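You operate a simulated robot arm through the tools that you are given. There is no shell and no other tool. Be economical: measure what you need, move in short steps, check, and stop when the job is done.

You are at the controls of a simulated robot arm. One attempt, no reset.

## Task
Fetch the pipe from the right end of the packing table and set it on the clear pane there. Then put the yellow sieve on the middle of the packing table away on the top of the bench. Then fetch the aluminium nut and set it on the middle of the packing table. Then take the steel nut and put it on the middle of the packing table. Then put the steel flange on the middle of the packing table. Then take the basket and put it on the top of the bench. Then fetch the stainless sleeve and set it on the right end of the packing table. The order counts.

Only the result counts: the job must be done as asked and must still hold three seconds after the hand-in. Knocking over, shifting, dropping, spilling or breaking anything else fails it.

## Robot
A 6-joint arm with a four-finger gripper on a trunk, on a base that drives. Base frame: it is fixed to the floor where the robot stands at the start and does not move with it; the origin is under the middle of the robot, x ahead of it, y to its left, z up; the surface under the hand at the start is at about z = 76. Lengths are in cm, angles in rad, forces in N, time in s.
With the tool pointing down near the work surface it reaches from about 24 to 68 cm from the robot's upright axis, wherever it stands. Its first joint turns from -2.897 to 2.897 rad. Places, roughly: aluminium nut (6x5x3 cm) [80, -170, 80]; basket (21x15x15 cm) [270, -100, 70]; middle of the packing table [90, -110, 80]; pane (26x17x2 cm) [60, 20, 80]; pipe (15x4x3 cm) [50, -10, 80]; right end of the packing table [70, 0, 80]; stainless sleeve (4x4x4 cm) [70, -170, 80]; steel flange (7x6x3 cm) [90, -170, 80]; steel nut (6x5x3 cm) [90, -170, 80]; top of the bench [300, 90, 80]; yellow sieve (6x6x3 cm) [80, -110, 80]. Payload 3.43 kg.
Tool frame: the origin (TCP) lies between the finger pads and is the grasp point; the fingertips stand 3 cm ahead of it; z points along the fingers, y is the line along which they close. Largest opening 12 cm; the body of the gripper starts 8.5 cm behind the TCP.
Orientation is that of the tool frame in the base frame, as a unit quaternion [w, x, y, z]. With the fingers straight down and closing along the base's y, the tool's x points along the base's -x, its y along +y and its z along -z.

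## Interface
- The arm moves only by the tool play_rows. Its arguments are lists of equal length, an entry for each row: "jaw": the gripper command, from -1 (fully open) to 1 (shut), values between in proportion; "dp": the shift along the tool's x, y, z in units of 50 mm (1.0 is 50 mm), a list of three; "delta_rot": the turn, a rotation vector about the tool's x, y, z in units of 6 degrees (1.0 is 6 degrees), a list of three. In form: {"jaw": [jaw, ...], "dp": [[x, y, z], ...], "delta_rot": [[ax, ay, az], ...]}. A call has 1 to 10 rows; each row shifts and turns the commanded pose from where the row before left it, along the tool's axes as they then stand. A call with a number of a shift or a turn outside -1 to 1 is refused whole. Each row takes 0.2 s and may step no farther than 5 cm and 0.15 rad from the row before; otherwise, or with a gripper value out of range, the whole call is refused. Where a pose cannot be reached the arm comes as near as it can. A force on the tool above 40 N (or 10 N above the force at the start of the call, whichever is more), or a blocked arm, ends the call early, and 0.2 s more pass. Each finger halts on what it meets, pressing with about 25 N; the grip force reading is that of the motor and also rises with nothing between the fingers. The clock runs only during rows and for 0.2 s after the last one: add rows that do not move to give the fingers time. It gives the time, the measured TCP pose, the force on the tool (base axes), the opening and the grip force at its end, in the units of the frame above (readings bear some noise), with the torque about the TCP (base axes, N m) and any sound that the robot's microphone picked up.
- Cameras (640 x 400 px; columns grow to the right, rows downward): "scene" is now at [4.51, 10.39, 163.2]; the picture's right is [-0.45, -0.89, 0.00], its down [-0.77, 0.38, -0.52] and it looks along [0.46, -0.23, -0.86] (base axes); focal length 261 px, centre (320, 200). "wrist" rides on the gripper at [7.1, -1.7, -12] in the tool frame; the picture's right is [0.23, 0.97, 0.00], its down [-0.81, 0.19, -0.55] and it looks along [-0.54, 0.13, 0.83] (tool axes); focal length 275 px, centre (320, 200). There is no depth. A picture from a camera that has moved, and an enlarged one, comes with that camera's place and axes in the base frame and with its lens. The place of the scene camera against the robot may be out by one fixed shift of up to 1.2 cm in any direction.
- capture(camera): a new picture of that camera. No time passes.
- lift_body(by): slides the trunk up (or, below 0, down) by that many cm; the arm and the scene camera ride with it, the base frame stays. It gives what a move gives, with no picture.
- drive_base(legs): drives the robot by 1 to 6 legs, each [ahead, left, turn to the left] in cm, cm and rad, along the robot's own axes; the way and the turn of a leg run together, so that a leg with both is an arc; at most 150 cm and 3.142 rad a leg. The arm and the cameras ride along, it lands a little off, and it stops where it bumps. It gives what a move gives.
- pan_tilt(pan, tilt): turns the head with the scene camera to pan (to the left, within 2.094 rad either way) and tilt (down, from -0.506 to 1.204), counted from straight ahead of the robot. It gives what a move gives.
- zoom(camera, box): a new picture of the part [left, top, right, bottom] of that camera's present view, enlarged. No time passes.
- sign_off(): hands the job in; it is judged then, once.

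Work in short steps. Places have to be worked out from the pictures, the camera data and where the tool is seen: move nearer, look again, correct. Check each grasp and each placing, and mend what went wrong. You have 207 turns and 180 pictures in all, those below and enlarged ones among them. Open the gripper and draw the arm clear of the work before you hand the job in, unless the task says otherwise; then end with one line.

The tools are called after ">>>" as a command line: name --argument value ..., lists and objects as JSON in quotes. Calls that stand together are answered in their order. play_rows: Moves the arm, as the interface text tells. Its arguments: {"type":"object","properties":{"jaw":{"type":"array"},"dp":{"type":"array"},"delta_rot":{"type":"array"}},"required":["jaw","dp","delta_rot"]} The other tools are called the same way: lift_body (by) slides the trunk up or down; drive_base (legs) drives the base; pan_tilt (pan, tilt) turns the head that bears the scene camera; capture (camera) takes a picture; zoom (camera, box) takes an enlarged picture of a part of a camera's view; sign_off () hands the job in.

At the start:

```text
clock: 0.0
tcp_pos: [43.03, -16.34, 104.42]
tool_rot: [0.0, 0.0, 1.0, 0.0]
force: [0.0, -1.1, 0.5]
ft_torque: [-0.02, -0.01, -0.04]
finger_gap: 12.02
grip_force: 0.0
trunk travel left (down, up): [-15.0, 29.0]
robot x, y, heading: [0.02, 0.06, -0.001]
head pan, tilt: [-0.463, 1.026]
```

scene: 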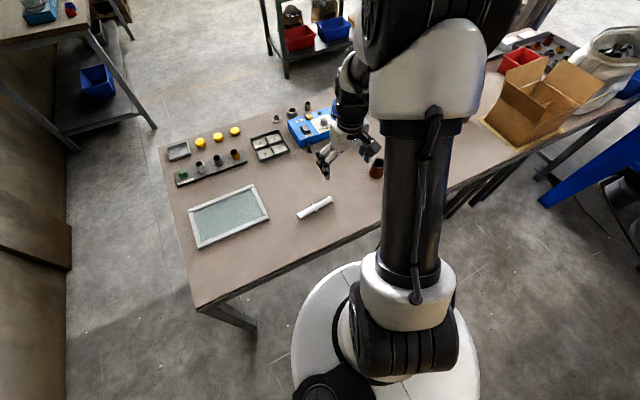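
wrist: 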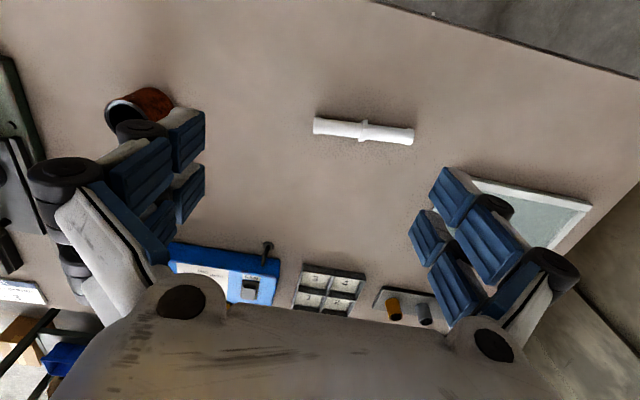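

The pipe lies roughly along base y at about [48,-10], with the pane centred near [60,20]. I'll turn the tool 90° so the fingers close along x.

>>> play_rows --jaw '[-1, -1, -1, -1, -1, -1, -1, -1, -1, -1]' --dp '[[0, 0, 0], [0, 0, 0], [0, 0, 0], [0, 0, 0], [0, 0, 0], [0, 0, 0], [0, 0, 0], [0, 0, 0], [0, 0, 0], [0, 0, 0]]' --delta_rot '[[0, 0, 1], [0, 0, 1], [0, 0, 1], [0, 0, 1], [0, 0, 1], [0, 0, 1], [0, 0, 1], [0, 0, 1], [0, 0, 1], [0, 0, 1]]'

>>> play_rows --jaw '[-1, -1, -1, -1, -1, -1, -1]' --dp '[[0, 0, 0], [0, 0, 0], [0, 0, 0], [0, 0, 0], [0, 0, 0], [0.66, 0.5, 0.6], [0.66, 0.5, 0.6]]' --delta_rot '[[0, 0, 1], [0, 0, 1], [0, 0, 1], [0, 0, 1], [0, 0, 1], [0, 0, 0], [0, 0, 0]]'

>>> capture --camera "wrist"

>>> capture --camera "scene"

```text
clock: 2.2
tcp_pos: [43.08, -16.52, 104.45]
tool_rot: [0.0, 0.501, 0.865, 0.0]
force: [0.1, 0.5, -0.8]
ft_torque: [-0.04, 0.02, -0.03]
finger_gap: 11.99
grip_force: 0.1
trunk travel left (down, up): [-15.0, 29.0]
robot x, y, heading: [-0.18, 0.0, 0.001]
head pan, tilt: [-0.463, 1.026]
```

```text
refused: row 6 steps farther than a row can; nothing moved
```

```text
177 pictures are left
camera wrist: at [38.06, -11.06, 116.55], right [0.73, 0.68, 0.0], down [0.57, -0.61, 0.55], along [0.38, -0.4, -0.83], focal length 275 px, centre (320, 200)
```

wrist: 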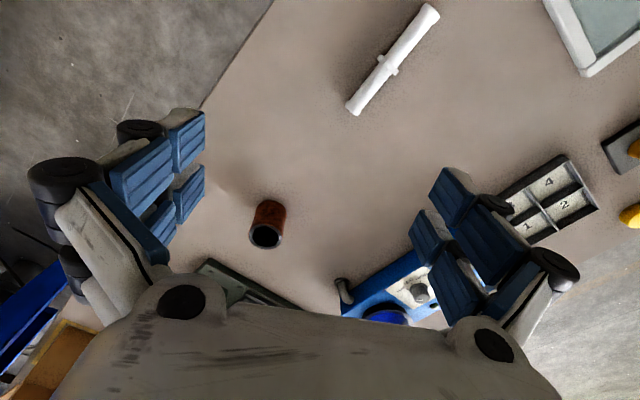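

```text
176 pictures are left
camera scene: at [4.51, 10.39, 163.2], right [-0.45, -0.89, 0.0], down [-0.77, 0.38, -0.52], along [0.46, -0.23, -0.86], focal length 261 px, centre (320, 200)
```

scene: 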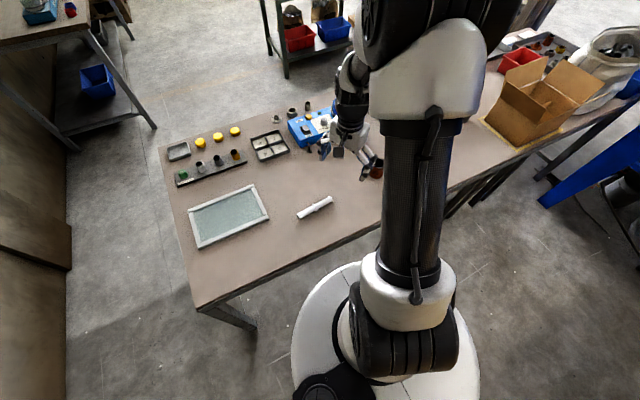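

Readings confirm the pipe centre near [47.6,-8.6], tilted about 3.5°. I'll finish the turn and move over it.

>>> play_rows --jaw '[-1, -1, -1, -1, -1, -1, -1, -1]' --dp '[[0, 0, 0], [0, 0, 0], [0, 0, 0], [0, 0, 0], [0, 0, 0], [0.61, 0.5, 0], [0.61, 0.5, 0], [0.4, 0, 0.9]]' --delta_rot '[[0, 0, 1], [0, 0, 1], [0, 0, 1], [0, 0, 1], [0, 0, 0.4], [0, 0, 0], [0, 0, 0], [0, 0, 0]]'

>>> capture --camera "wrist"

```text
clock: 4.0
tcp_pos: [47.52, -7.85, 99.8]
tool_rot: [0.0, 0.684, 0.729, 0.0]
force: [0.7, 0.2, -0.9]
ft_torque: [-0.02, 0.0, 0.0]
finger_gap: 11.98
grip_force: 0.0
trunk travel left (down, up): [-15.0, 29.0]
robot x, y, heading: [-0.23, 0.03, -0.002]
head pan, tilt: [-0.463, 1.026]
```

```text
175 pictures are left
camera wrist: at [45.35, -0.78, 111.96], right [0.96, 0.29, 0.0], down [0.24, -0.8, 0.55], along [0.16, -0.53, -0.83], focal length 275 px, centre (320, 200)
```

wrist: 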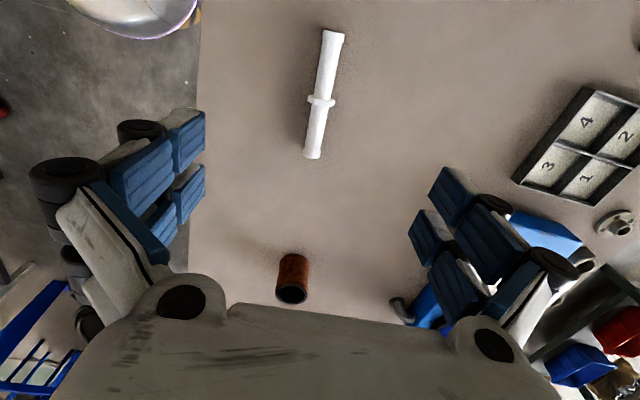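

Pipe collar is at about [48,-9]. I'll descend just beside the collar (y ≈ -7).

>>> play_rows --jaw '[-1, -1, -1, -1, -1, -1, -1]' --dp '[[0.18, 0.08, 0], [0, 0, 0.9], [0, 0, 0.9], [0, 0, 0.9], [0, 0, 0.8], [0, 0, 0.3], [0, 0, 0.2]]' --delta_rot '[[0, 0, -0.2], [0, 0, 0], [0, 0, 0], [0, 0, 0], [0, 0, 0], [0, 0, 0], [0, 0, 0]]'

>>> capture --camera "wrist"

```text
clock: 5.6
tcp_pos: [47.77, -7.1, 79.98]
tool_rot: [-0.001, 0.677, 0.736, 0.0]
force: [0.5, -0.3, -0.1]
ft_torque: [0.01, 0.01, 0.0]
finger_gap: 11.98
grip_force: 0.1
trunk travel left (down, up): [-15.0, 29.0]
robot x, y, heading: [-0.12, -0.16, -0.005]
head pan, tilt: [-0.463, 1.026]
```

```text
174 pictures are left
camera wrist: at [45.5, -0.05, 91.95], right [0.95, 0.31, 0.0], down [0.26, -0.79, 0.55], along [0.17, -0.53, -0.83], focal length 275 px, centre (320, 200)
```

wrist: 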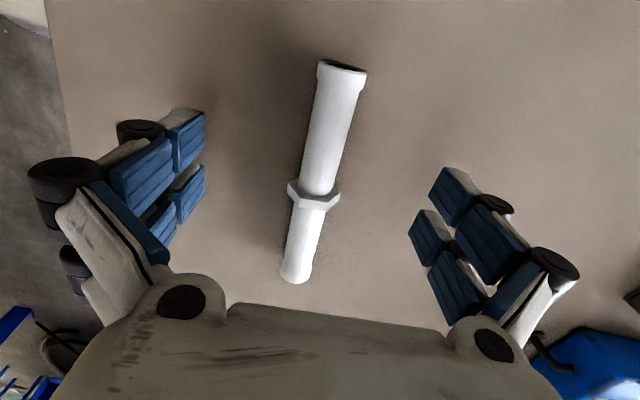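

The pipe is centred between the fingers. I'll ease down slightly and close.

>>> play_rows --jaw '[-1, 0.2, 1, 1, 1, 1, 1, 1, 1]' --dp '[[0, 0, 0.1], [0, 0, 0], [0, 0, 0], [0, 0, 0], [0, 0, 0], [0, 0, 0], [0, 0, 0], [0, 0, 0], [0, 0, 0]]' --delta_rot '[[0, 0, 0], [0, 0, 0], [0, 0, 0], [0, 0, 0], [0, 0, 0], [0, 0, 0], [0, 0, 0], [0, 0, 0], [0, 0, 0]]'

>>> play_rows --jaw '[1, 1]' --dp '[[0, 0, -0.6], [0, 0, -0.8]]' --delta_rot '[[0, 0, 0], [0, 0, 0]]'

>>> capture --camera "wrist"

>>> zoom --camera "scene" --box '[140, 100, 400, 260]'

```text
clock: 7.6
tcp_pos: [47.88, -7.07, 79.37]
tool_rot: [0.0, 0.676, 0.736, 0.0]
force: [0.3, 0.8, -0.3]
ft_torque: [-0.01, 0.03, 0.01]
finger_gap: 3.2
grip_force: 24.6
trunk travel left (down, up): [-15.0, 29.0]
robot x, y, heading: [0.02, -0.08, -0.002]
head pan, tilt: [-0.463, 1.026]
```

```text
clock: 8.2
tcp_pos: [47.83, -7.15, 86.55]
tool_rot: [0.0, 0.677, 0.736, 0.0]
force: [-0.6, 0.2, -1.7]
ft_torque: [0.03, -0.02, -0.01]
finger_gap: 3.2
grip_force: 25.4
trunk travel left (down, up): [-15.0, 29.0]
robot x, y, heading: [-0.08, -0.06, -0.004]
head pan, tilt: [-0.463, 1.026]
```

```text
173 pictures are left
camera wrist: at [45.53, -0.01, 98.6], right [0.95, 0.31, 0.0], down [0.26, -0.79, 0.55], along [0.17, -0.53, -0.83], focal length 275 px, centre (320, 200)
```

wrist: 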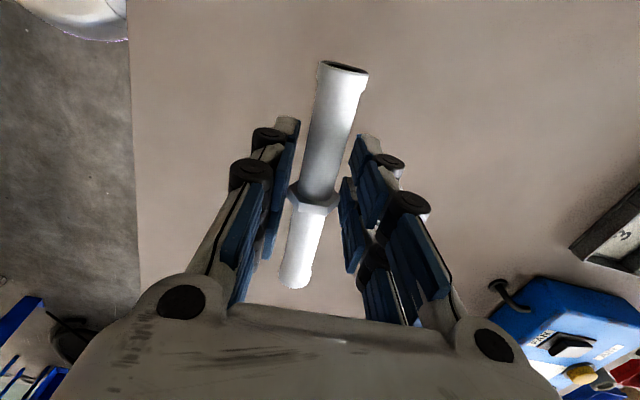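

```text
2.46 times, centred on (270, 180) of scene
camera zoom: at [4.45, 10.4, 163.2], right [-0.45, -0.89, 0.0], down [-0.77, 0.38, -0.52], along [0.46, -0.23, -0.86], focal length 642 px, centre (443, 249)
```

zoom: 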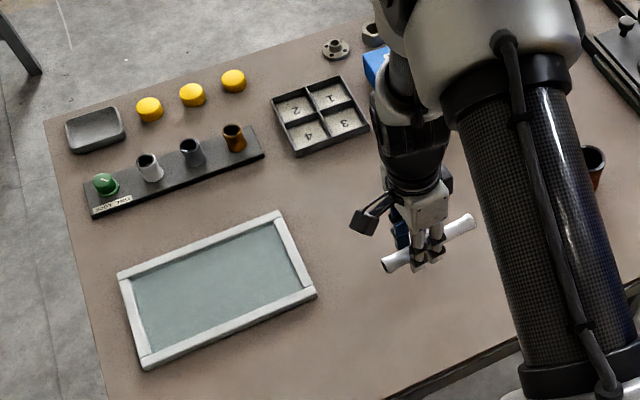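

Pipe is held. I'll lift a bit, square it up, and carry it over the pane (TCP ≈ [60.5, 23.2]).

>>> play_rows --jaw '[1, 1, 1, 1, 1, 1, 1, 1, 1]' --dp '[[0, 0, -0.6], [0.8, 0.36, 0], [0.8, 0.36, 0], [0.8, 0.36, 0], [0.8, 0.36, 0], [0.8, 0.36, 0], [0.8, 0.36, 0], [0.8, 0.36, 0], [0.5, 0, 0]]' --delta_rot '[[0, 0, 0.8], [0, 0, 0], [0, 0, 0], [0, 0, 0], [0, 0, 0], [0, 0, 0], [0, 0, 0], [0, 0, 0], [0, 0, 0]]'

>>> capture --camera "wrist"

>>> zoom --camera "scene" --box '[140, 100, 400, 260]'

```text
clock: 10.2
tcp_pos: [60.49, 23.38, 89.61]
tool_rot: [0.0, 0.707, 0.707, -0.001]
force: [-0.8, 0.3, -1.5]
ft_torque: [-0.01, -0.02, -0.01]
finger_gap: 3.19
grip_force: 24.3
trunk travel left (down, up): [-15.0, 29.0]
robot x, y, heading: [0.32, -0.13, 0.003]
head pan, tilt: [-0.463, 1.026]
```

```text
171 pictures are left
camera wrist: at [58.69, 30.52, 101.6], right [0.97, 0.23, 0.0], down [0.19, -0.81, 0.55], along [0.13, -0.54, -0.83], focal length 275 px, centre (320, 200)
```

wrist: 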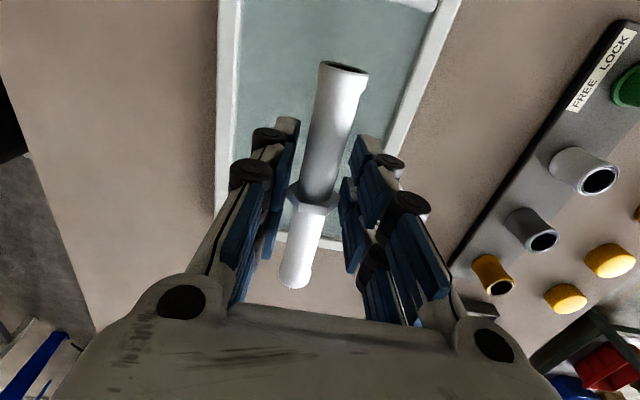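

```text
2.46 times, centred on (270, 180) of scene
camera zoom: at [4.51, 10.44, 163.19], right [-0.45, -0.89, 0.0], down [-0.77, 0.38, -0.52], along [0.46, -0.23, -0.86], focal length 642 px, centre (443, 249)
```

zoom: 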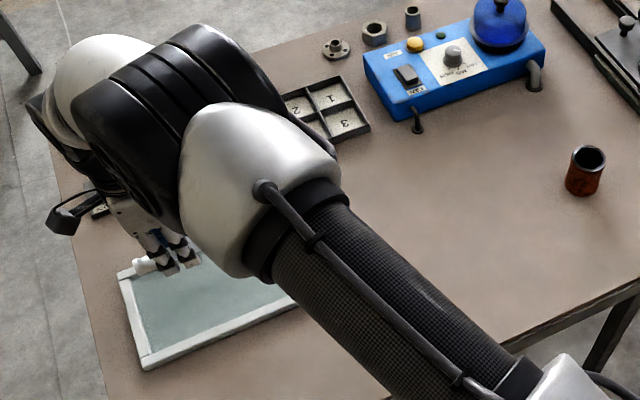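

Pipe is centred over the pane. Descending to just above it.

>>> play_rows --jaw '[1, 1, 1, 1]' --dp '[[-0.07, 0, 0.6], [0, 0, 0.5], [0, 0, 0.3], [0, 0, 0.06]]' --delta_rot '[[0, 0, 0], [0, 0, 0], [0, 0, 0], [0, 0, 0]]'

>>> capture --camera "wrist"

>>> zoom --camera "scene" --box '[170, 160, 290, 260]'

```text
clock: 11.2
tcp_pos: [60.46, 23.02, 82.21]
tool_rot: [0.0, 0.707, 0.707, -0.001]
force: [-1.0, 0.7, -1.9]
ft_torque: [0.01, -0.01, -0.01]
finger_gap: 3.21
grip_force: 25.1
trunk travel left (down, up): [-15.0, 29.0]
robot x, y, heading: [0.08, -0.18, -0.005]
head pan, tilt: [-0.463, 1.026]
```

```text
169 pictures are left
camera wrist: at [58.76, 30.21, 94.19], right [0.97, 0.23, 0.0], down [0.19, -0.81, 0.55], along [0.13, -0.54, -0.83], focal length 275 px, centre (320, 200)
```

wrist: 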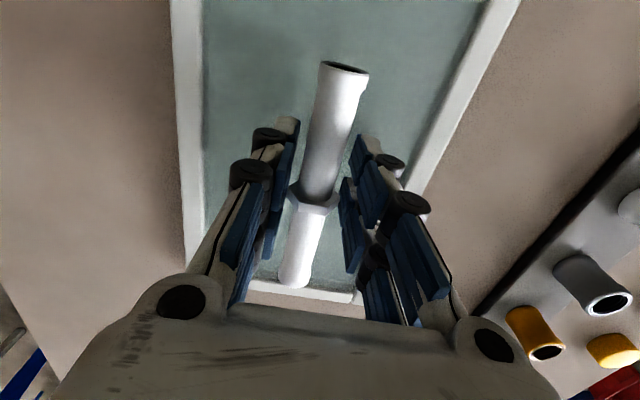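

```text
4.00 times, centred on (230, 210) of scene
camera zoom: at [4.52, 10.4, 163.2], right [-0.45, -0.89, 0.0], down [-0.77, 0.38, -0.52], along [0.46, -0.23, -0.86], focal length 1044 px, centre (680, 160)
```

zoom: 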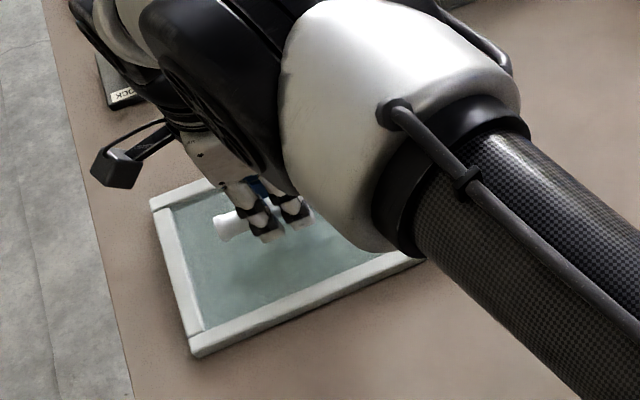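

Still clear of contact. Lowering in small steps and watching the force.

>>> play_rows --jaw '[1, 1, 1]' --dp '[[0, 0, 0.08], [0, 0, 0.06], [0, 0, 0.0]]' --delta_rot '[[0, 0, 0], [0, 0, 0], [0, 0, 0]]'

>>> play_rows --jaw '[1, 1]' --dp '[[0, 0, 0.06], [0, 0, 0]]' --delta_rot '[[0, 0, 0], [0, 0, 0]]'

```text
clock: 12.0
tcp_pos: [60.5, 23.03, 81.49]
tool_rot: [0.0, 0.707, 0.708, 0.001]
force: [0.1, 0.1, -1.8]
ft_torque: [0.02, 0.01, 0.0]
finger_gap: 3.17
grip_force: 25.1
trunk travel left (down, up): [-15.0, 29.0]
robot x, y, heading: [0.26, 0.22, -0.003]
head pan, tilt: [-0.463, 1.026]
```

```text
clock: 12.6
tcp_pos: [60.5, 23.14, 81.14]
tool_rot: [-0.001, 0.707, 0.707, 0.0]
force: [0.1, -0.3, -0.3]
ft_torque: [0.04, 0.0, 0.02]
finger_gap: 3.19
grip_force: 24.8
trunk travel left (down, up): [-15.0, 29.0]
robot x, y, heading: [-0.03, -0.11, -0.0]
head pan, tilt: [-0.463, 1.026]
```

>>> play_rows --jaw '[1, 1]' --dp '[[0, 0, 0.03], [0, 0, 0]]' --delta_rot '[[0, 0, 0], [0, 0, 0]]'

```text
clock: 13.2
tcp_pos: [60.54, 23.2, 81.0]
tool_rot: [0.001, 0.707, 0.707, 0.0]
force: [-1.5, 0.2, 3.3]
ft_torque: [-0.04, 0.01, 0.01]
finger_gap: 3.19
grip_force: 25.5
trunk travel left (down, up): [-15.0, 29.0]
robot x, y, heading: [-0.02, 0.07, 0.002]
head pan, tilt: [-0.463, 1.026]
```

Contact felt (3.3 N). Opening partway (staying clear of the frame), then rising.

>>> play_rows --jaw '[0.3, 0.2, 0.1, 0.1, 0.1, 0.1, 0.1, 0]' --dp '[[0, 0, 0], [0, 0, 0], [0, 0, 0], [0, 0, 0], [0, 0, -0.2], [0, 0, -0.5], [0, 0, -0.8], [0, 0, -0.9]]' --delta_rot '[[0, 0, 0], [0, 0, 0], [0, 0, 0], [0, 0, 0], [0, 0, 0], [0, 0, 0], [0, 0, 0], [0, 0, 0]]'

>>> capture --camera "wrist"

```text
clock: 15.0
tcp_pos: [60.4, 23.11, 92.9]
tool_rot: [-0.001, 0.707, 0.707, 0.0]
force: [0.1, -0.2, 0.5]
ft_torque: [0.0, -0.04, 0.0]
finger_gap: 6.0
grip_force: 0.1
trunk travel left (down, up): [-15.0, 29.0]
robot x, y, heading: [-0.3, -0.26, 0.001]
head pan, tilt: [-0.463, 1.026]
```

```text
167 pictures are left
camera wrist: at [58.73, 30.15, 104.99], right [0.97, 0.23, 0.0], down [0.19, -0.81, 0.55], along [0.13, -0.54, -0.83], focal length 275 px, centre (320, 200)
```

wrist: 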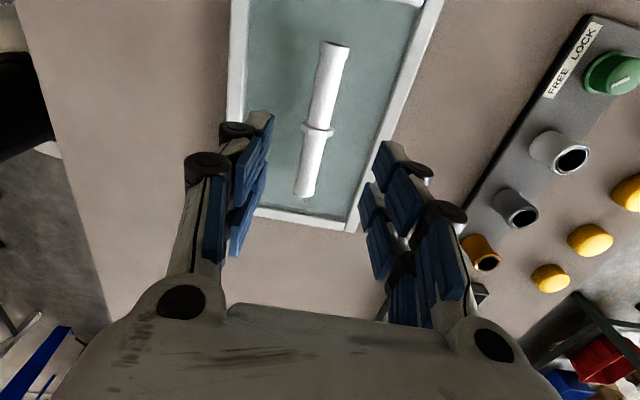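

The pipe rests on the pane. Next I'll lift and retract the arm, then look toward the middle of the table.

>>> play_rows --jaw '[-0.5, -1, -1, -1, -1, -1, -1, -1, -1, -1]' --dp '[[0, 0, -1], [0, 0, -1], [0, 0, -1], [-0.68, -0.68, 0], [-0.68, -0.68, 0], [-0.68, -0.68, 0], [-0.68, -0.68, 0], [-0.68, -0.68, 0], [-0.68, -0.68, 0], [-0.68, -0.68, 0]]' --delta_rot '[[0, 0, 0], [0, 0, 0], [0, 0, 0], [0, 0, 0], [0, 0, 0], [0, 0, 0], [0, 0, 0], [0, 0, 0], [0, 0, 0], [0, 0, 0]]'

>>> pan_tilt --pan -1.4 --tilt 0.6

>>> capture --camera "scene"

```text
clock: 17.2
tcp_pos: [36.49, -0.7, 107.96]
tool_rot: [0.0, 0.708, 0.707, 0.0]
force: [-0.5, 0.7, -0.1]
ft_torque: [-0.02, -0.04, -0.01]
finger_gap: 11.99
grip_force: 0.1
trunk travel left (down, up): [-15.0, 29.0]
robot x, y, heading: [-0.09, -0.38, 0.003]
head pan, tilt: [-0.463, 1.026]
```

```text
clock: 18.4
tcp_pos: [36.53, -0.78, 108.02]
tool_rot: [0.0, 0.707, 0.707, 0.001]
force: [0.7, 0.9, -0.8]
ft_torque: [0.04, 0.0, 0.0]
finger_gap: 12.02
grip_force: 0.0
trunk travel left (down, up): [-15.0, 29.0]
robot x, y, heading: [-0.12, 0.11, 0.003]
head pan, tilt: [-1.4, 0.6]
```

```text
166 pictures are left
camera scene: at [-0.06, 4.72, 166.58], right [-0.99, -0.17, 0.0], down [-0.1, 0.56, -0.82], along [0.14, -0.81, -0.57], focal length 261 px, centre (320, 200)
```

scene: 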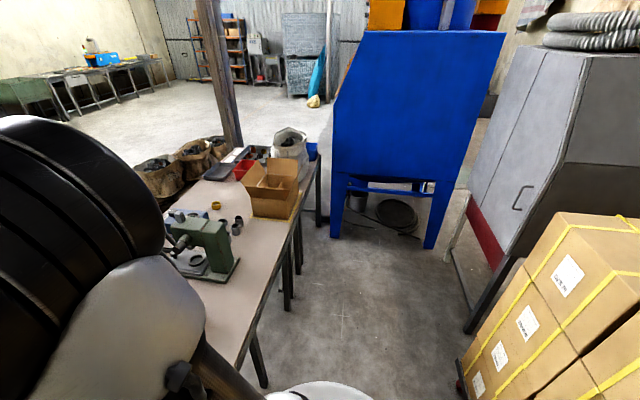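

The sieve seems to be at about [81,-107], beyond an arbor press; the table legs stand near x≈40. I'll raise the trunk for clearance and drive along the table.

>>> lift_body --by 15

>>> drive_base --legs '[[-4, -56, 0], [0, -56, 0]]'

>>> pan_tilt --pan -0.3 --tilt 1.15

>>> capture --camera "scene"

>>> capture --camera "wrist"

```text
clock: 20.2
tcp_pos: [36.48, -0.73, 123.0]
tool_rot: [-0.001, 0.707, 0.707, 0.0]
force: [-0.7, -0.3, 0.0]
ft_torque: [0.03, 0.02, 0.02]
finger_gap: 12.0
grip_force: 0.1
trunk travel left (down, up): [-30.0, 14.0]
robot x, y, heading: [-0.28, 0.22, 0.002]
head pan, tilt: [-1.4, 0.6]
```

```text
clock: 26.2
tcp_pos: [32.18, -112.07, 122.91]
tool_rot: [0.0, 0.711, 0.703, 0.0]
force: [0.0, -0.7, 0.9]
ft_torque: [-0.01, -0.01, 0.0]
finger_gap: 11.99
grip_force: 0.1
trunk travel left (down, up): [-30.0, 14.0]
robot x, y, heading: [-4.79, -111.26, -0.012]
head pan, tilt: [-1.4, 0.6]
```

```text
clock: 27.5
tcp_pos: [32.16, -111.9, 122.93]
tool_rot: [0.0, 0.711, 0.703, 0.0]
force: [0.3, -0.5, 0.3]
ft_torque: [0.01, 0.0, -0.02]
finger_gap: 12.02
grip_force: 0.1
trunk travel left (down, up): [-30.0, 14.0]
robot x, y, heading: [-4.73, -110.8, -0.012]
head pan, tilt: [-0.3, 1.15]
```

```text
165 pictures are left
camera scene: at [-0.19, -99.35, 177.41], right [-0.31, -0.95, 0.0], down [-0.87, 0.28, -0.41], along [0.39, -0.13, -0.91], focal length 261 px, centre (320, 200)
```

scene: 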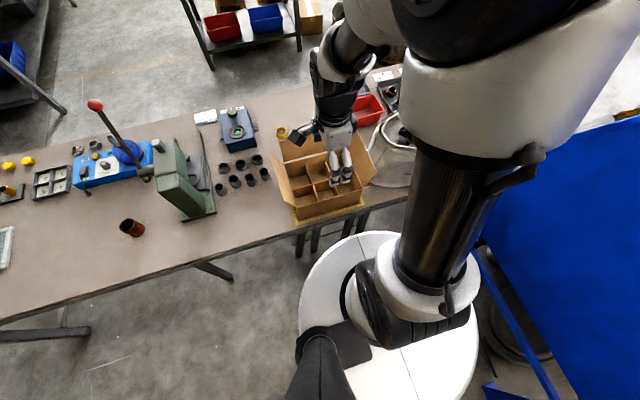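

```text
164 pictures are left
camera wrist: at [30.44, -104.87, 135.02], right [0.98, 0.22, 0.0], down [0.18, -0.81, 0.55], along [0.12, -0.54, -0.83], focal length 275 px, centre (320, 200)
```

wrist: 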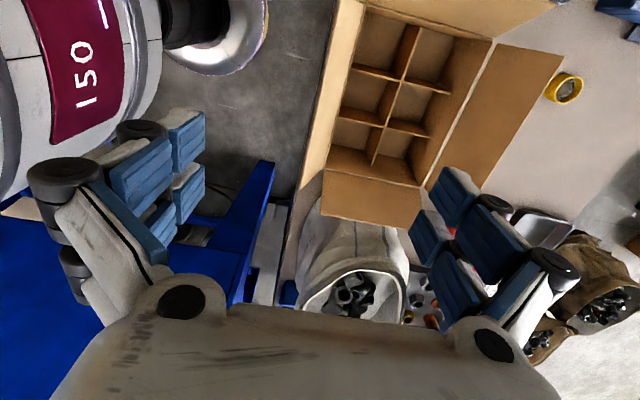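

The sieve sits beyond a cardboard box and is easier to reach from the far side of the table (far edge x≈107), where the nuts, shelf and bench also are. I'll drive around the table's right end via y≈85 in stages.

>>> drive_base --legs '[[0, 100, 0], [0, 96, 0.012]]'

>>> pan_tilt --pan 0.0 --tilt 0.5

>>> capture --camera "scene"

```text
clock: 37.3
tcp_pos: [31.83, 85.58, 122.94]
tool_rot: [0.001, 0.702, 0.712, 0.0]
force: [0.7, 0.4, -1.0]
ft_torque: [-0.04, 0.03, 0.01]
finger_gap: 11.99
grip_force: 0.1
trunk travel left (down, up): [-30.0, 14.0]
robot x, y, heading: [-4.31, 85.62, 0.014]
head pan, tilt: [-0.3, 1.15]
```

```text
clock: 38.3
tcp_pos: [32.03, 85.58, 123.03]
tool_rot: [-0.001, 0.702, 0.712, 0.0]
force: [-0.3, -0.8, -0.1]
ft_torque: [0.02, 0.01, 0.0]
finger_gap: 12.01
grip_force: 0.2
trunk travel left (down, up): [-30.0, 14.0]
robot x, y, heading: [-5.01, 85.54, 0.013]
head pan, tilt: [0.0, 0.499]
```

```text
163 pictures are left
camera scene: at [2.63, 99.16, 182.48], right [0.02, -1.0, 0.0], down [-0.48, -0.01, -0.88], along [0.88, 0.01, -0.48], focal length 261 px, centre (320, 200)
```

scene: 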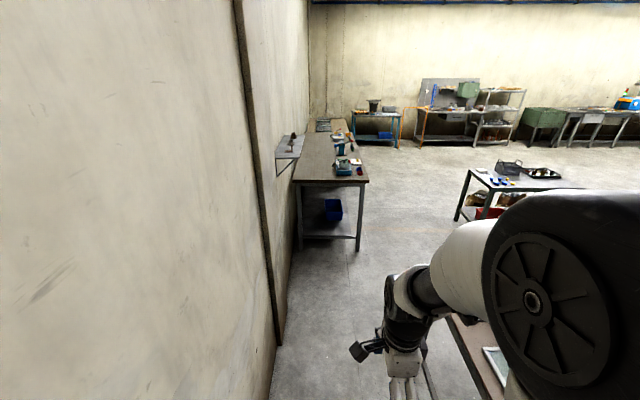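

The corridor is clear (wall y≈125, table end y≈38). Driving ahead to x≈158, turning right, then along the far side.

>>> drive_base --legs '[[150, -1, -0.013], [13, 0, 0], [0, 0, -1.571], [100, 0, 0]]'

>>> pan_tilt --pan 0.5 --tilt 0.6

>>> capture --camera "scene"

>>> pan_tilt --pan -0.3 --tilt 0.6

>>> capture --camera "scene"

```text
refused: leg 1 is longer than a leg can be; nothing moved
```

```text
clock: 39.3
tcp_pos: [31.86, 85.57, 122.95]
tool_rot: [0.0, 0.702, 0.712, 0.0]
force: [-0.7, 0.1, -0.5]
ft_torque: [0.01, 0.01, 0.03]
finger_gap: 12.01
grip_force: 0.0
trunk travel left (down, up): [-30.0, 14.0]
robot x, y, heading: [-4.56, 85.44, 0.015]
head pan, tilt: [0.499, 0.6]
```

```text
162 pictures are left
camera scene: at [1.22, 103.36, 181.58], right [0.49, -0.87, 0.0], down [-0.49, -0.28, -0.83], along [0.72, 0.41, -0.56], focal length 261 px, centre (320, 200)
```

scene: 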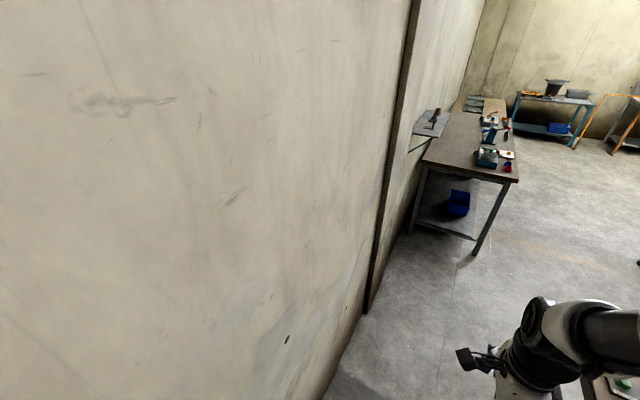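

```text
clock: 40.4
tcp_pos: [31.88, 85.53, 122.84]
tool_rot: [0.0, 0.702, 0.713, 0.0]
force: [0.2, -0.6, -0.4]
ft_torque: [-0.01, 0.01, 0.03]
finger_gap: 12.0
grip_force: 0.1
trunk travel left (down, up): [-30.0, 14.0]
robot x, y, heading: [-4.66, 85.64, 0.014]
head pan, tilt: [-0.3, 0.6]
```

```text
161 pictures are left
camera scene: at [2.01, 96.56, 181.58], right [-0.28, -0.96, 0.0], down [-0.54, 0.16, -0.83], along [0.79, -0.23, -0.56], focal length 261 px, centre (320, 200)
```

scene: 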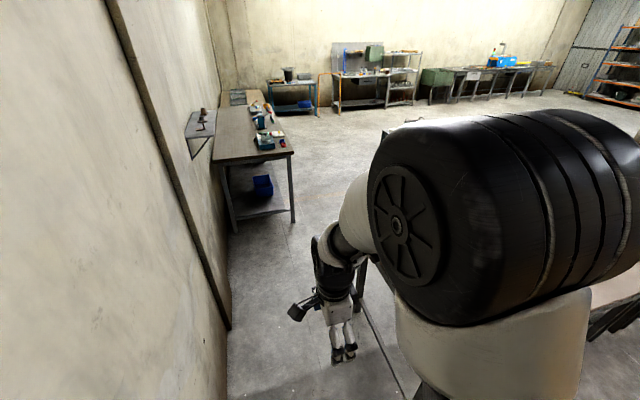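

The leg was too long; splitting it.

>>> drive_base --legs '[[80, -1, -0.013], [83, 0, 0], [0, 0, -1.571], [100, 0, 0]]'

>>> pan_tilt --pan 0.5 --tilt 0.6

>>> capture --camera "scene"

>>> pan_tilt --pan -0.6 --tilt 0.6

>>> capture --camera "scene"

```text
clock: 57.4
tcp_pos: [155.64, -50.07, 122.95]
tool_rot: [0.001, 1.0, -0.016, 0.0]
force: [0.4, 0.1, -1.0]
ft_torque: [0.02, -0.01, -0.01]
finger_gap: 11.99
grip_force: 0.0
trunk travel left (down, up): [-30.0, 14.0]
robot x, y, heading: [157.81, -13.86, -1.605]
head pan, tilt: [-0.3, 0.6]
```

```text
clock: 58.5
tcp_pos: [155.55, -50.03, 123.0]
tool_rot: [0.0, 1.0, -0.015, 0.0]
force: [-0.1, 0.2, 0.4]
ft_torque: [0.0, -0.01, -0.01]
finger_gap: 12.01
grip_force: 0.1
trunk travel left (down, up): [-30.0, 14.0]
robot x, y, heading: [157.35, -13.74, -1.598]
head pan, tilt: [0.499, 0.6]
```

```text
160 pictures are left
camera scene: at [176.01, -20.42, 181.58], right [-0.89, -0.45, 0.0], down [-0.25, 0.5, -0.83], along [0.37, -0.74, -0.56], focal length 261 px, centre (320, 200)
```

scene: 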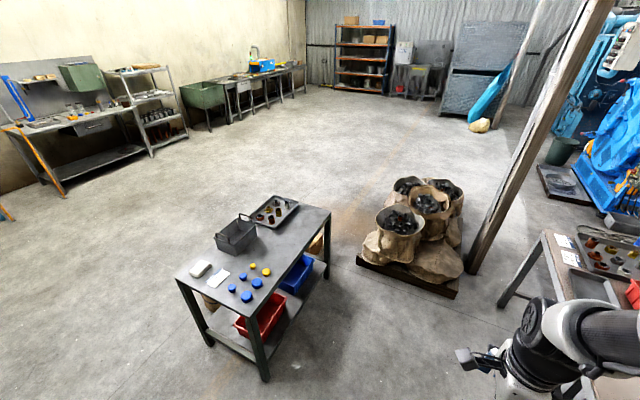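

```text
clock: 59.9
tcp_pos: [155.64, -50.04, 123.14]
tool_rot: [-0.001, 1.0, -0.016, 0.0]
force: [-0.1, 0.2, 0.5]
ft_torque: [-0.02, 0.0, -0.01]
finger_gap: 11.98
grip_force: 0.1
trunk travel left (down, up): [-30.0, 14.0]
robot x, y, heading: [157.35, -14.03, -1.599]
head pan, tilt: [-0.6, 0.6]
```

```text
159 pictures are left
camera scene: at [166.82, -19.66, 181.58], right [-0.81, 0.59, 0.0], down [0.33, 0.46, -0.83], along [-0.49, -0.67, -0.56], focal length 261 px, centre (320, 200)
```

scene: 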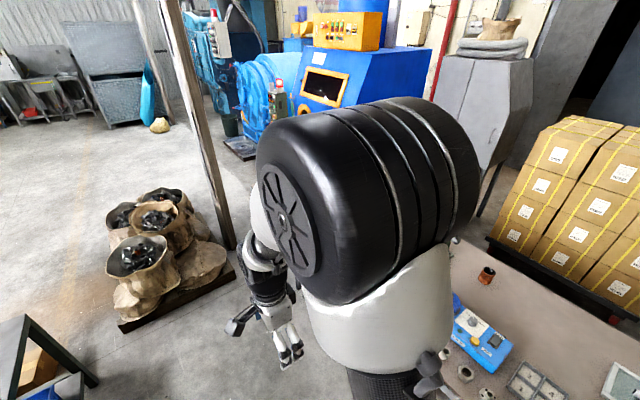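

Basket seen near [273,-103]; the nuts' tray is at the table's far left end. Now driving on to y≈-106 and turning to face the table.

>>> drive_base --legs '[[92, 0, 0], [0, 0, -1.543]]'

>>> pan_tilt --pan 0.35 --tilt 0.9

>>> capture --camera "scene"

>>> capture --camera "wrist"

```text
clock: 68.4
tcp_pos: [118.24, -104.43, 122.92]
tool_rot: [0.0, 0.713, -0.701, 0.0]
force: [-0.6, -1.3, 1.4]
ft_torque: [0.01, 0.01, 0.0]
finger_gap: 12.0
grip_force: 0.2
trunk travel left (down, up): [-30.0, 14.0]
robot x, y, heading: [154.67, -104.71, -3.128]
head pan, tilt: [-0.6, 0.6]
```

```text
clock: 69.6
tcp_pos: [118.19, -104.46, 123.06]
tool_rot: [0.0, 0.712, -0.702, 0.0]
force: [-0.5, -0.6, 0.9]
ft_torque: [0.02, -0.01, 0.0]
finger_gap: 11.99
grip_force: 0.1
trunk travel left (down, up): [-30.0, 14.0]
robot x, y, heading: [154.82, -104.4, -3.125]
head pan, tilt: [0.351, 0.901]
```

```text
158 pictures are left
camera scene: at [150.49, -121.79, 179.11], right [-0.36, 0.93, 0.0], down [0.73, 0.28, -0.62], along [-0.58, -0.22, -0.78], focal length 261 px, centre (320, 200)
```

scene: 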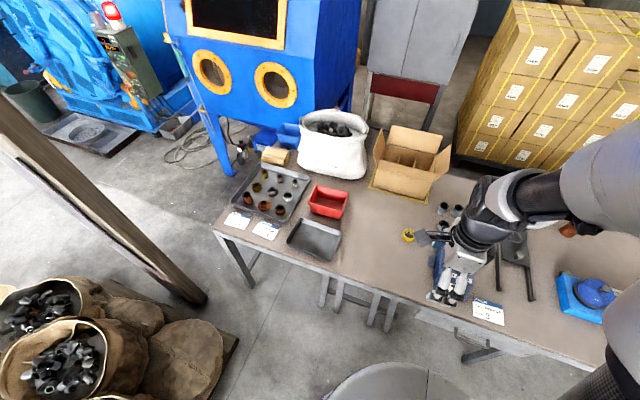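

```text
157 pictures are left
camera wrist: at [120.06, -111.53, 135.02], right [-0.97, -0.25, 0.0], down [-0.21, 0.81, 0.55], along [-0.14, 0.54, -0.83], focal length 275 px, centre (320, 200)
```

wrist: 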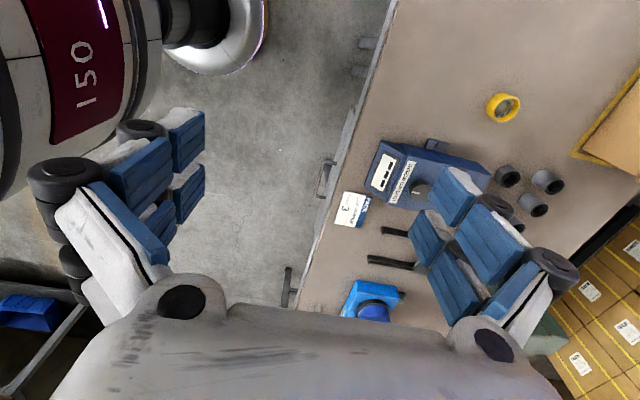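

The sieve is at about [79.7,-106]. I'll drive 12 cm closer and lower the trunk.

>>> drive_base --legs '[[12, 0, 0]]'

>>> lift_body --by -15

```text
clock: 70.8
tcp_pos: [106.36, -104.75, 122.87]
tool_rot: [-0.001, 0.713, -0.701, 0.001]
force: [-0.5, 0.6, -0.6]
ft_torque: [-0.03, -0.03, 0.04]
finger_gap: 11.96
grip_force: 0.0
trunk travel left (down, up): [-30.0, 14.0]
robot x, y, heading: [143.3, -104.94, -3.127]
head pan, tilt: [0.351, 0.901]
```

```text
clock: 72.6
tcp_pos: [106.45, -104.76, 107.98]
tool_rot: [-0.001, 0.713, -0.701, -0.001]
force: [1.3, -0.4, -0.4]
ft_torque: [0.02, -0.03, -0.01]
finger_gap: 12.01
grip_force: 0.0
trunk travel left (down, up): [-15.0, 29.0]
robot x, y, heading: [143.26, -104.79, -3.126]
head pan, tilt: [0.351, 0.901]
```

Reaching over the sieve.

>>> play_rows --jaw '[-1, -1, -1, -1, -1, -1, -1, -1]' --dp '[[0, 0.9, 0], [0, 0.9, 0], [0, 0.9, 0], [0, 0.9, 0], [0, 0.9, 0], [0.24, 0.84, 0], [0, 0, 0.9], [0, 0, 0.9]]' --delta_rot '[[0, 0, 0], [0, 0, 0], [0, 0, 0], [0, 0, 0], [0, 0, 0], [0, 0, 0], [0, 0, 0], [0, 0, 0]]'

>>> capture --camera "wrist"

>>> capture --camera "scene"

```text
clock: 74.4
tcp_pos: [79.58, -106.5, 98.88]
tool_rot: [-0.001, 0.713, -0.701, 0.0]
force: [-0.4, 0.4, -0.1]
ft_torque: [-0.03, -0.01, 0.02]
finger_gap: 11.96
grip_force: 0.0
trunk travel left (down, up): [-15.0, 29.0]
robot x, y, heading: [142.78, -104.51, -3.121]
head pan, tilt: [0.351, 0.901]
```

```text
156 pictures are left
camera wrist: at [81.36, -113.52, 110.87], right [-0.97, -0.25, 0.0], down [-0.21, 0.81, 0.55], along [-0.14, 0.54, -0.83], focal length 275 px, centre (320, 200)
```

wrist: 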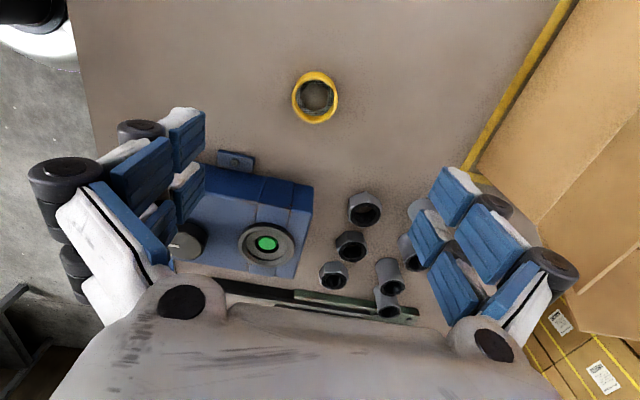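

```text
155 pictures are left
camera scene: at [138.6, -122.02, 164.1], right [-0.36, 0.93, 0.0], down [0.73, 0.28, -0.62], along [-0.58, -0.22, -0.78], focal length 261 px, centre (320, 200)
```

scene: 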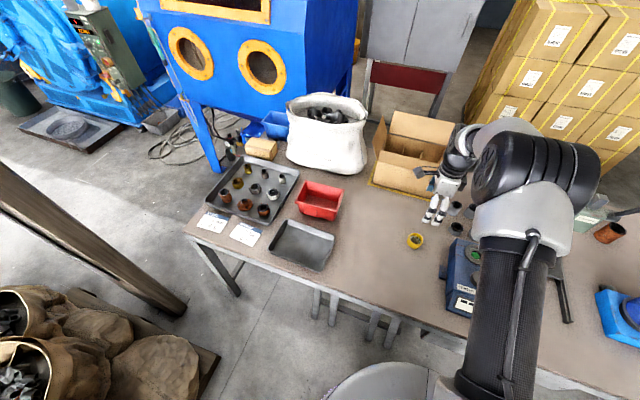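

Sieve refined to [80,-105.7]. Descend and grip.

>>> play_rows --jaw '[-0.6, -0.6, -0.6, -0.6, -0.6, -0.6]' --dp '[[-0.17, -0.08, 0.8], [0, 0, 0.9], [0, 0, 0.9], [0, 0, 0.8], [0, 0, 0.3], [0, 0, 0.1]]' --delta_rot '[[0, 0, 0], [0, 0, 0], [0, 0, 0], [0, 0, 0], [0, 0, 0], [0, 0, 0]]'

>>> capture --camera "wrist"

```text
clock: 75.8
tcp_pos: [80.18, -105.47, 79.92]
tool_rot: [0.0, 0.713, -0.701, 0.0]
force: [0.5, 0.0, -0.6]
ft_torque: [0.01, 0.02, 0.0]
finger_gap: 9.6
grip_force: 0.0
trunk travel left (down, up): [-15.0, 29.0]
robot x, y, heading: [142.87, -105.1, -3.129]
head pan, tilt: [0.351, 0.901]
```

```text
154 pictures are left
camera wrist: at [81.87, -112.57, 92.01], right [-0.97, -0.25, 0.0], down [-0.21, 0.81, 0.55], along [-0.14, 0.54, -0.83], focal length 275 px, centre (320, 200)
```

wrist: 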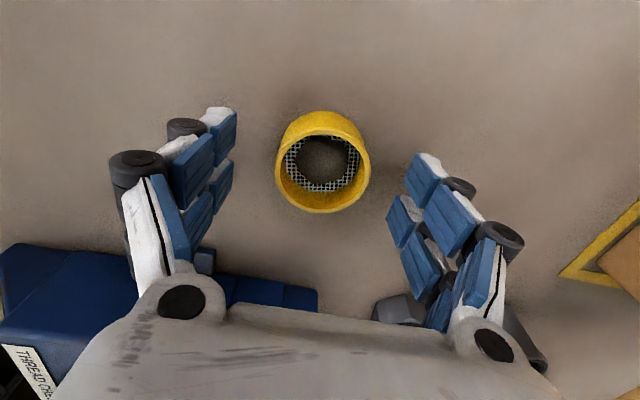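

Centred. Closing and lifting.

>>> play_rows --jaw '[0, 0.5, 1, 1, 1, 1, 1, 1, 1, 1]' --dp '[[0, 0, 0.06], [0, 0, 0], [0, 0, 0], [0, 0, 0], [0, 0, 0], [0, 0, 0], [0, 0, -0.4], [0, 0, -0.8], [0, 0, -0.9], [0, 0, -0.9]]' --delta_rot '[[0, 0, 0], [0, 0, 0], [0, 0, 0], [0, 0, 0], [0, 0, 0], [0, 0, 0], [0, 0, 0], [0, 0, 0], [0, 0, 0], [0, 0, 0]]'

>>> capture --camera "wrist"

```text
clock: 78.0
tcp_pos: [80.36, -105.45, 94.66]
tool_rot: [-0.001, 0.714, -0.701, 0.0]
force: [-0.4, 1.0, -0.9]
ft_torque: [0.02, 0.01, -0.01]
finger_gap: 5.04
grip_force: 24.7
trunk travel left (down, up): [-15.0, 29.0]
robot x, y, heading: [143.38, -104.9, -3.126]
head pan, tilt: [0.351, 0.901]
```

```text
153 pictures are left
camera wrist: at [82.05, -112.57, 106.74], right [-0.97, -0.25, 0.0], down [-0.21, 0.81, 0.55], along [-0.14, 0.54, -0.83], focal length 275 px, centre (320, 200)
```

wrist: 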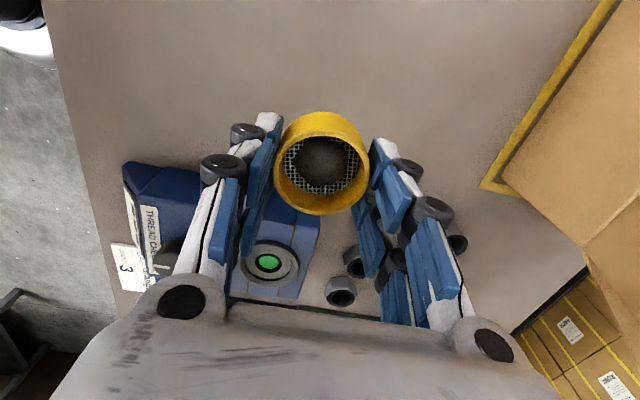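

Sieve held. Retract the arm, back off, turn to face +y and head toward the bench.

>>> play_rows --jaw '[1, 1, 1, 1, 1, 1, 1, 1, 1]' --dp '[[0, 0, -1], [0, 0, -1], [0, 0, -1], [0, -0.9, 0], [0, -0.9, 0], [0, -0.9, 0], [0, -0.9, 0], [0, -0.9, 0], [0, -0.9, 0]]' --delta_rot '[[0, 0, 0], [0, 0, 0], [0, 0, 0], [0, 0, 0], [0, 0, 0], [0, 0, 0], [0, 0, 0], [0, 0, 0], [0, 0, 0]]'

>>> drive_base --legs '[[-30, 0, 0], [0, 0, -1.587], [100, 0, 0], [15, 0, 0]]'

>>> pan_tilt --pan -0.6 --tilt 0.6

>>> capture --camera "scene"

>>> capture --camera "wrist"

```text
clock: 80.0
tcp_pos: [107.08, -105.04, 109.43]
tool_rot: [0.001, 0.713, -0.701, 0.0]
force: [0.4, -1.0, -1.5]
ft_torque: [-0.05, 0.06, 0.0]
finger_gap: 5.02
grip_force: 25.4
trunk travel left (down, up): [-15.0, 29.0]
robot x, y, heading: [143.34, -104.75, -3.125]
head pan, tilt: [0.351, 0.901]
```

```text
clock: 91.6
tcp_pos: [169.85, 46.3, 109.53]
tool_rot: [0.0, -0.015, 1.0, -0.001]
force: [-0.1, 1.7, -0.9]
ft_torque: [-0.09, -0.02, 0.02]
finger_gap: 5.03
grip_force: 25.4
trunk travel left (down, up): [-15.0, 29.0]
robot x, y, heading: [170.27, 10.2, 1.598]
head pan, tilt: [0.351, 0.901]
```

```text
clock: 92.8
tcp_pos: [169.91, 46.2, 109.39]
tool_rot: [0.0, -0.015, 1.0, 0.0]
force: [0.6, 0.6, -1.5]
ft_torque: [-0.01, 0.01, 0.0]
finger_gap: 5.03
grip_force: 25.5
trunk travel left (down, up): [-15.0, 29.0]
robot x, y, heading: [170.22, 9.93, 1.602]
head pan, tilt: [-0.6, 0.6]
```

```text
152 pictures are left
camera scene: at [161.77, 14.64, 166.58], right [0.84, -0.54, 0.0], down [-0.3, -0.48, -0.82], along [0.44, 0.69, -0.57], focal length 261 px, centre (320, 200)
```

scene: 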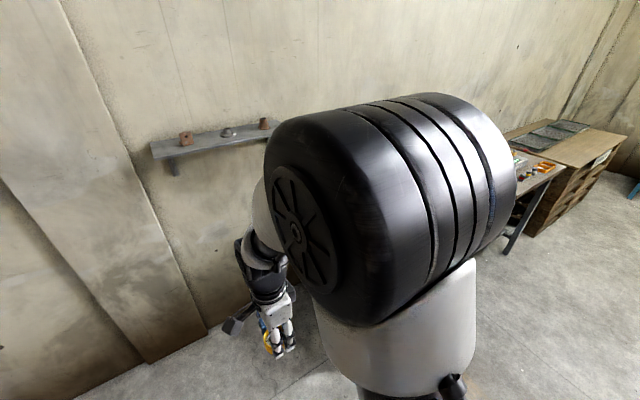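

```text
151 pictures are left
camera wrist: at [162.69, 44.34, 121.51], right [-0.26, 0.97, 0.0], down [0.8, 0.22, 0.55], along [0.53, 0.14, -0.83], focal length 275 px, centre (320, 200)
```

wrist: 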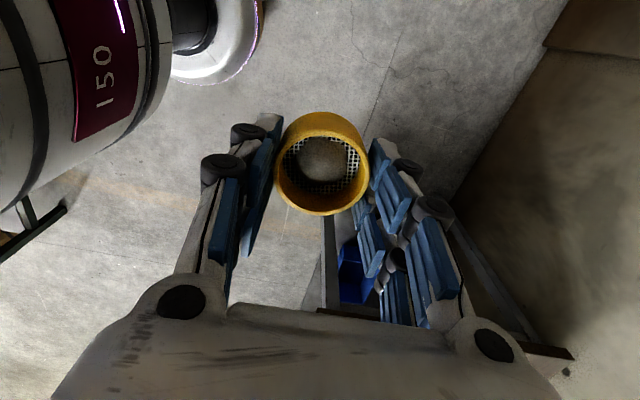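

Moving right toward the bench, then looking at it.

>>> drive_base --legs '[[0, -60, -0.03]]'

>>> pan_tilt --pan -0.9 --tilt 0.7

>>> capture --camera "scene"

>>> capture --camera "wrist"

```text
clock: 96.2
tcp_pos: [231.67, 46.59, 109.55]
tool_rot: [0.0, 0.007, 1.0, 0.001]
force: [-0.1, -0.2, -0.5]
ft_torque: [0.02, -0.03, -0.02]
finger_gap: 5.03
grip_force: 24.6
trunk travel left (down, up): [-15.0, 29.0]
robot x, y, heading: [230.73, 11.07, 1.56]
head pan, tilt: [-0.6, 0.6]
```

```text
clock: 97.0
tcp_pos: [231.41, 46.62, 109.44]
tool_rot: [0.0, 0.007, 1.0, -0.001]
force: [0.2, 0.4, -0.9]
ft_torque: [0.02, -0.01, -0.01]
finger_gap: 5.01
grip_force: 25.1
trunk travel left (down, up): [-15.0, 29.0]
robot x, y, heading: [230.6, 10.69, 1.557]
head pan, tilt: [-0.901, 0.7]
```

```text
150 pictures are left
camera scene: at [223.72, 13.49, 165.72], right [0.61, -0.79, 0.0], down [-0.51, -0.39, -0.77], along [0.61, 0.47, -0.64], focal length 261 px, centre (320, 200)
```

scene: 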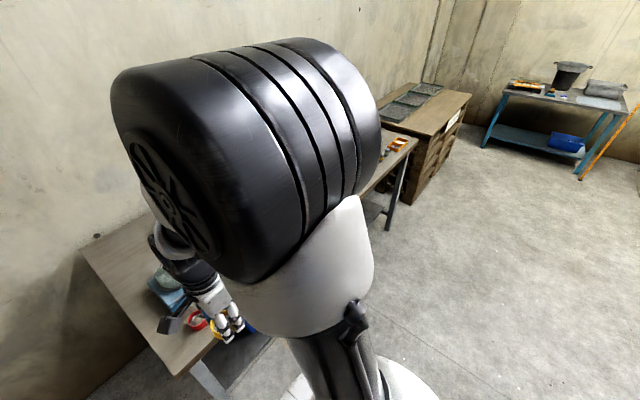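

```text
149 pictures are left
camera wrist: at [224.27, 45.15, 121.51], right [-0.22, 0.98, 0.0], down [0.81, 0.18, 0.55], along [0.54, 0.12, -0.83], focal length 275 px, centre (320, 200)
```

wrist: 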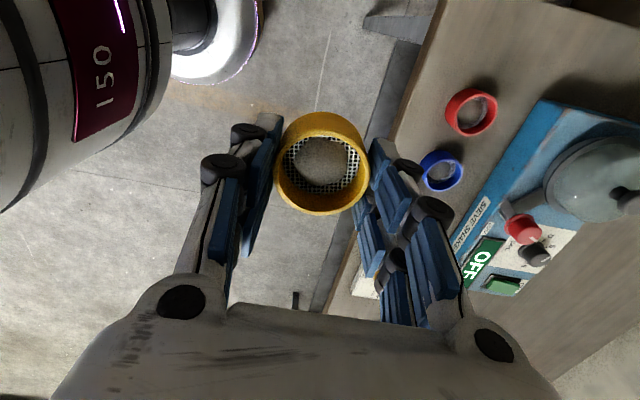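

Sieve shaker with red and blue sieves stands near x≈230–245. I'll continue to a clear part of the bench.

>>> drive_base --legs '[[0, -50, 0.01]]'

>>> pan_tilt --pan 0.3 --tilt 0.8

>>> capture --camera "scene"

>>> capture --camera "wrist"

```text
clock: 100.0
tcp_pos: [280.81, 46.4, 109.44]
tool_rot: [0.0, -0.001, 1.0, 0.0]
force: [0.8, -0.6, -2.2]
ft_torque: [-0.01, 0.06, 0.02]
finger_gap: 5.01
grip_force: 24.9
trunk travel left (down, up): [-15.0, 29.0]
robot x, y, heading: [280.25, 10.47, 1.571]
head pan, tilt: [-0.901, 0.7]
```

```text
clock: 101.4
tcp_pos: [280.78, 46.35, 109.5]
tool_rot: [0.0, 0.0, 1.0, 0.0]
force: [-0.6, -0.5, -1.0]
ft_torque: [-0.04, 0.01, 0.02]
finger_gap: 5.02
grip_force: 25.4
trunk travel left (down, up): [-15.0, 29.0]
robot x, y, heading: [280.76, 10.57, 1.57]
head pan, tilt: [0.3, 0.799]
```

```text
148 pictures are left
camera scene: at [264.37, 15.47, 164.9], right [0.96, 0.29, 0.0], down [0.21, -0.69, -0.7], along [-0.2, 0.67, -0.72], focal length 261 px, centre (320, 200)
```

scene: 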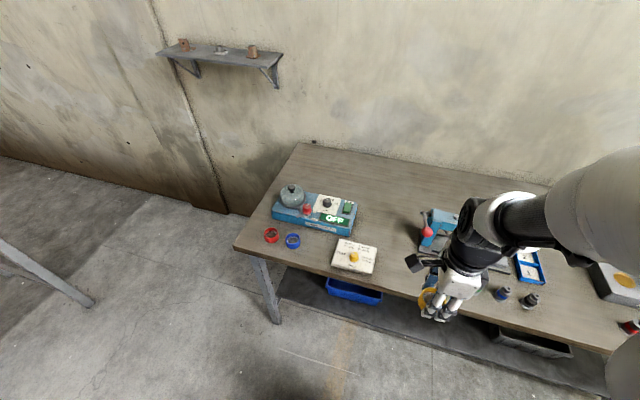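

```text
147 pictures are left
camera wrist: at [273.56, 44.7, 121.51], right [-0.23, 0.97, 0.0], down [0.81, 0.19, 0.55], along [0.54, 0.13, -0.83], focal length 275 px, centre (320, 200)
```

wrist: 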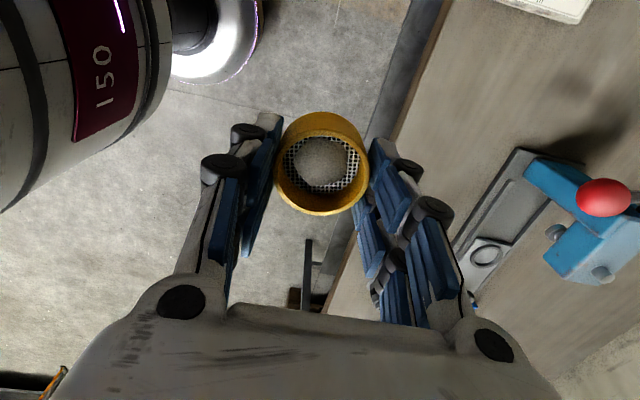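

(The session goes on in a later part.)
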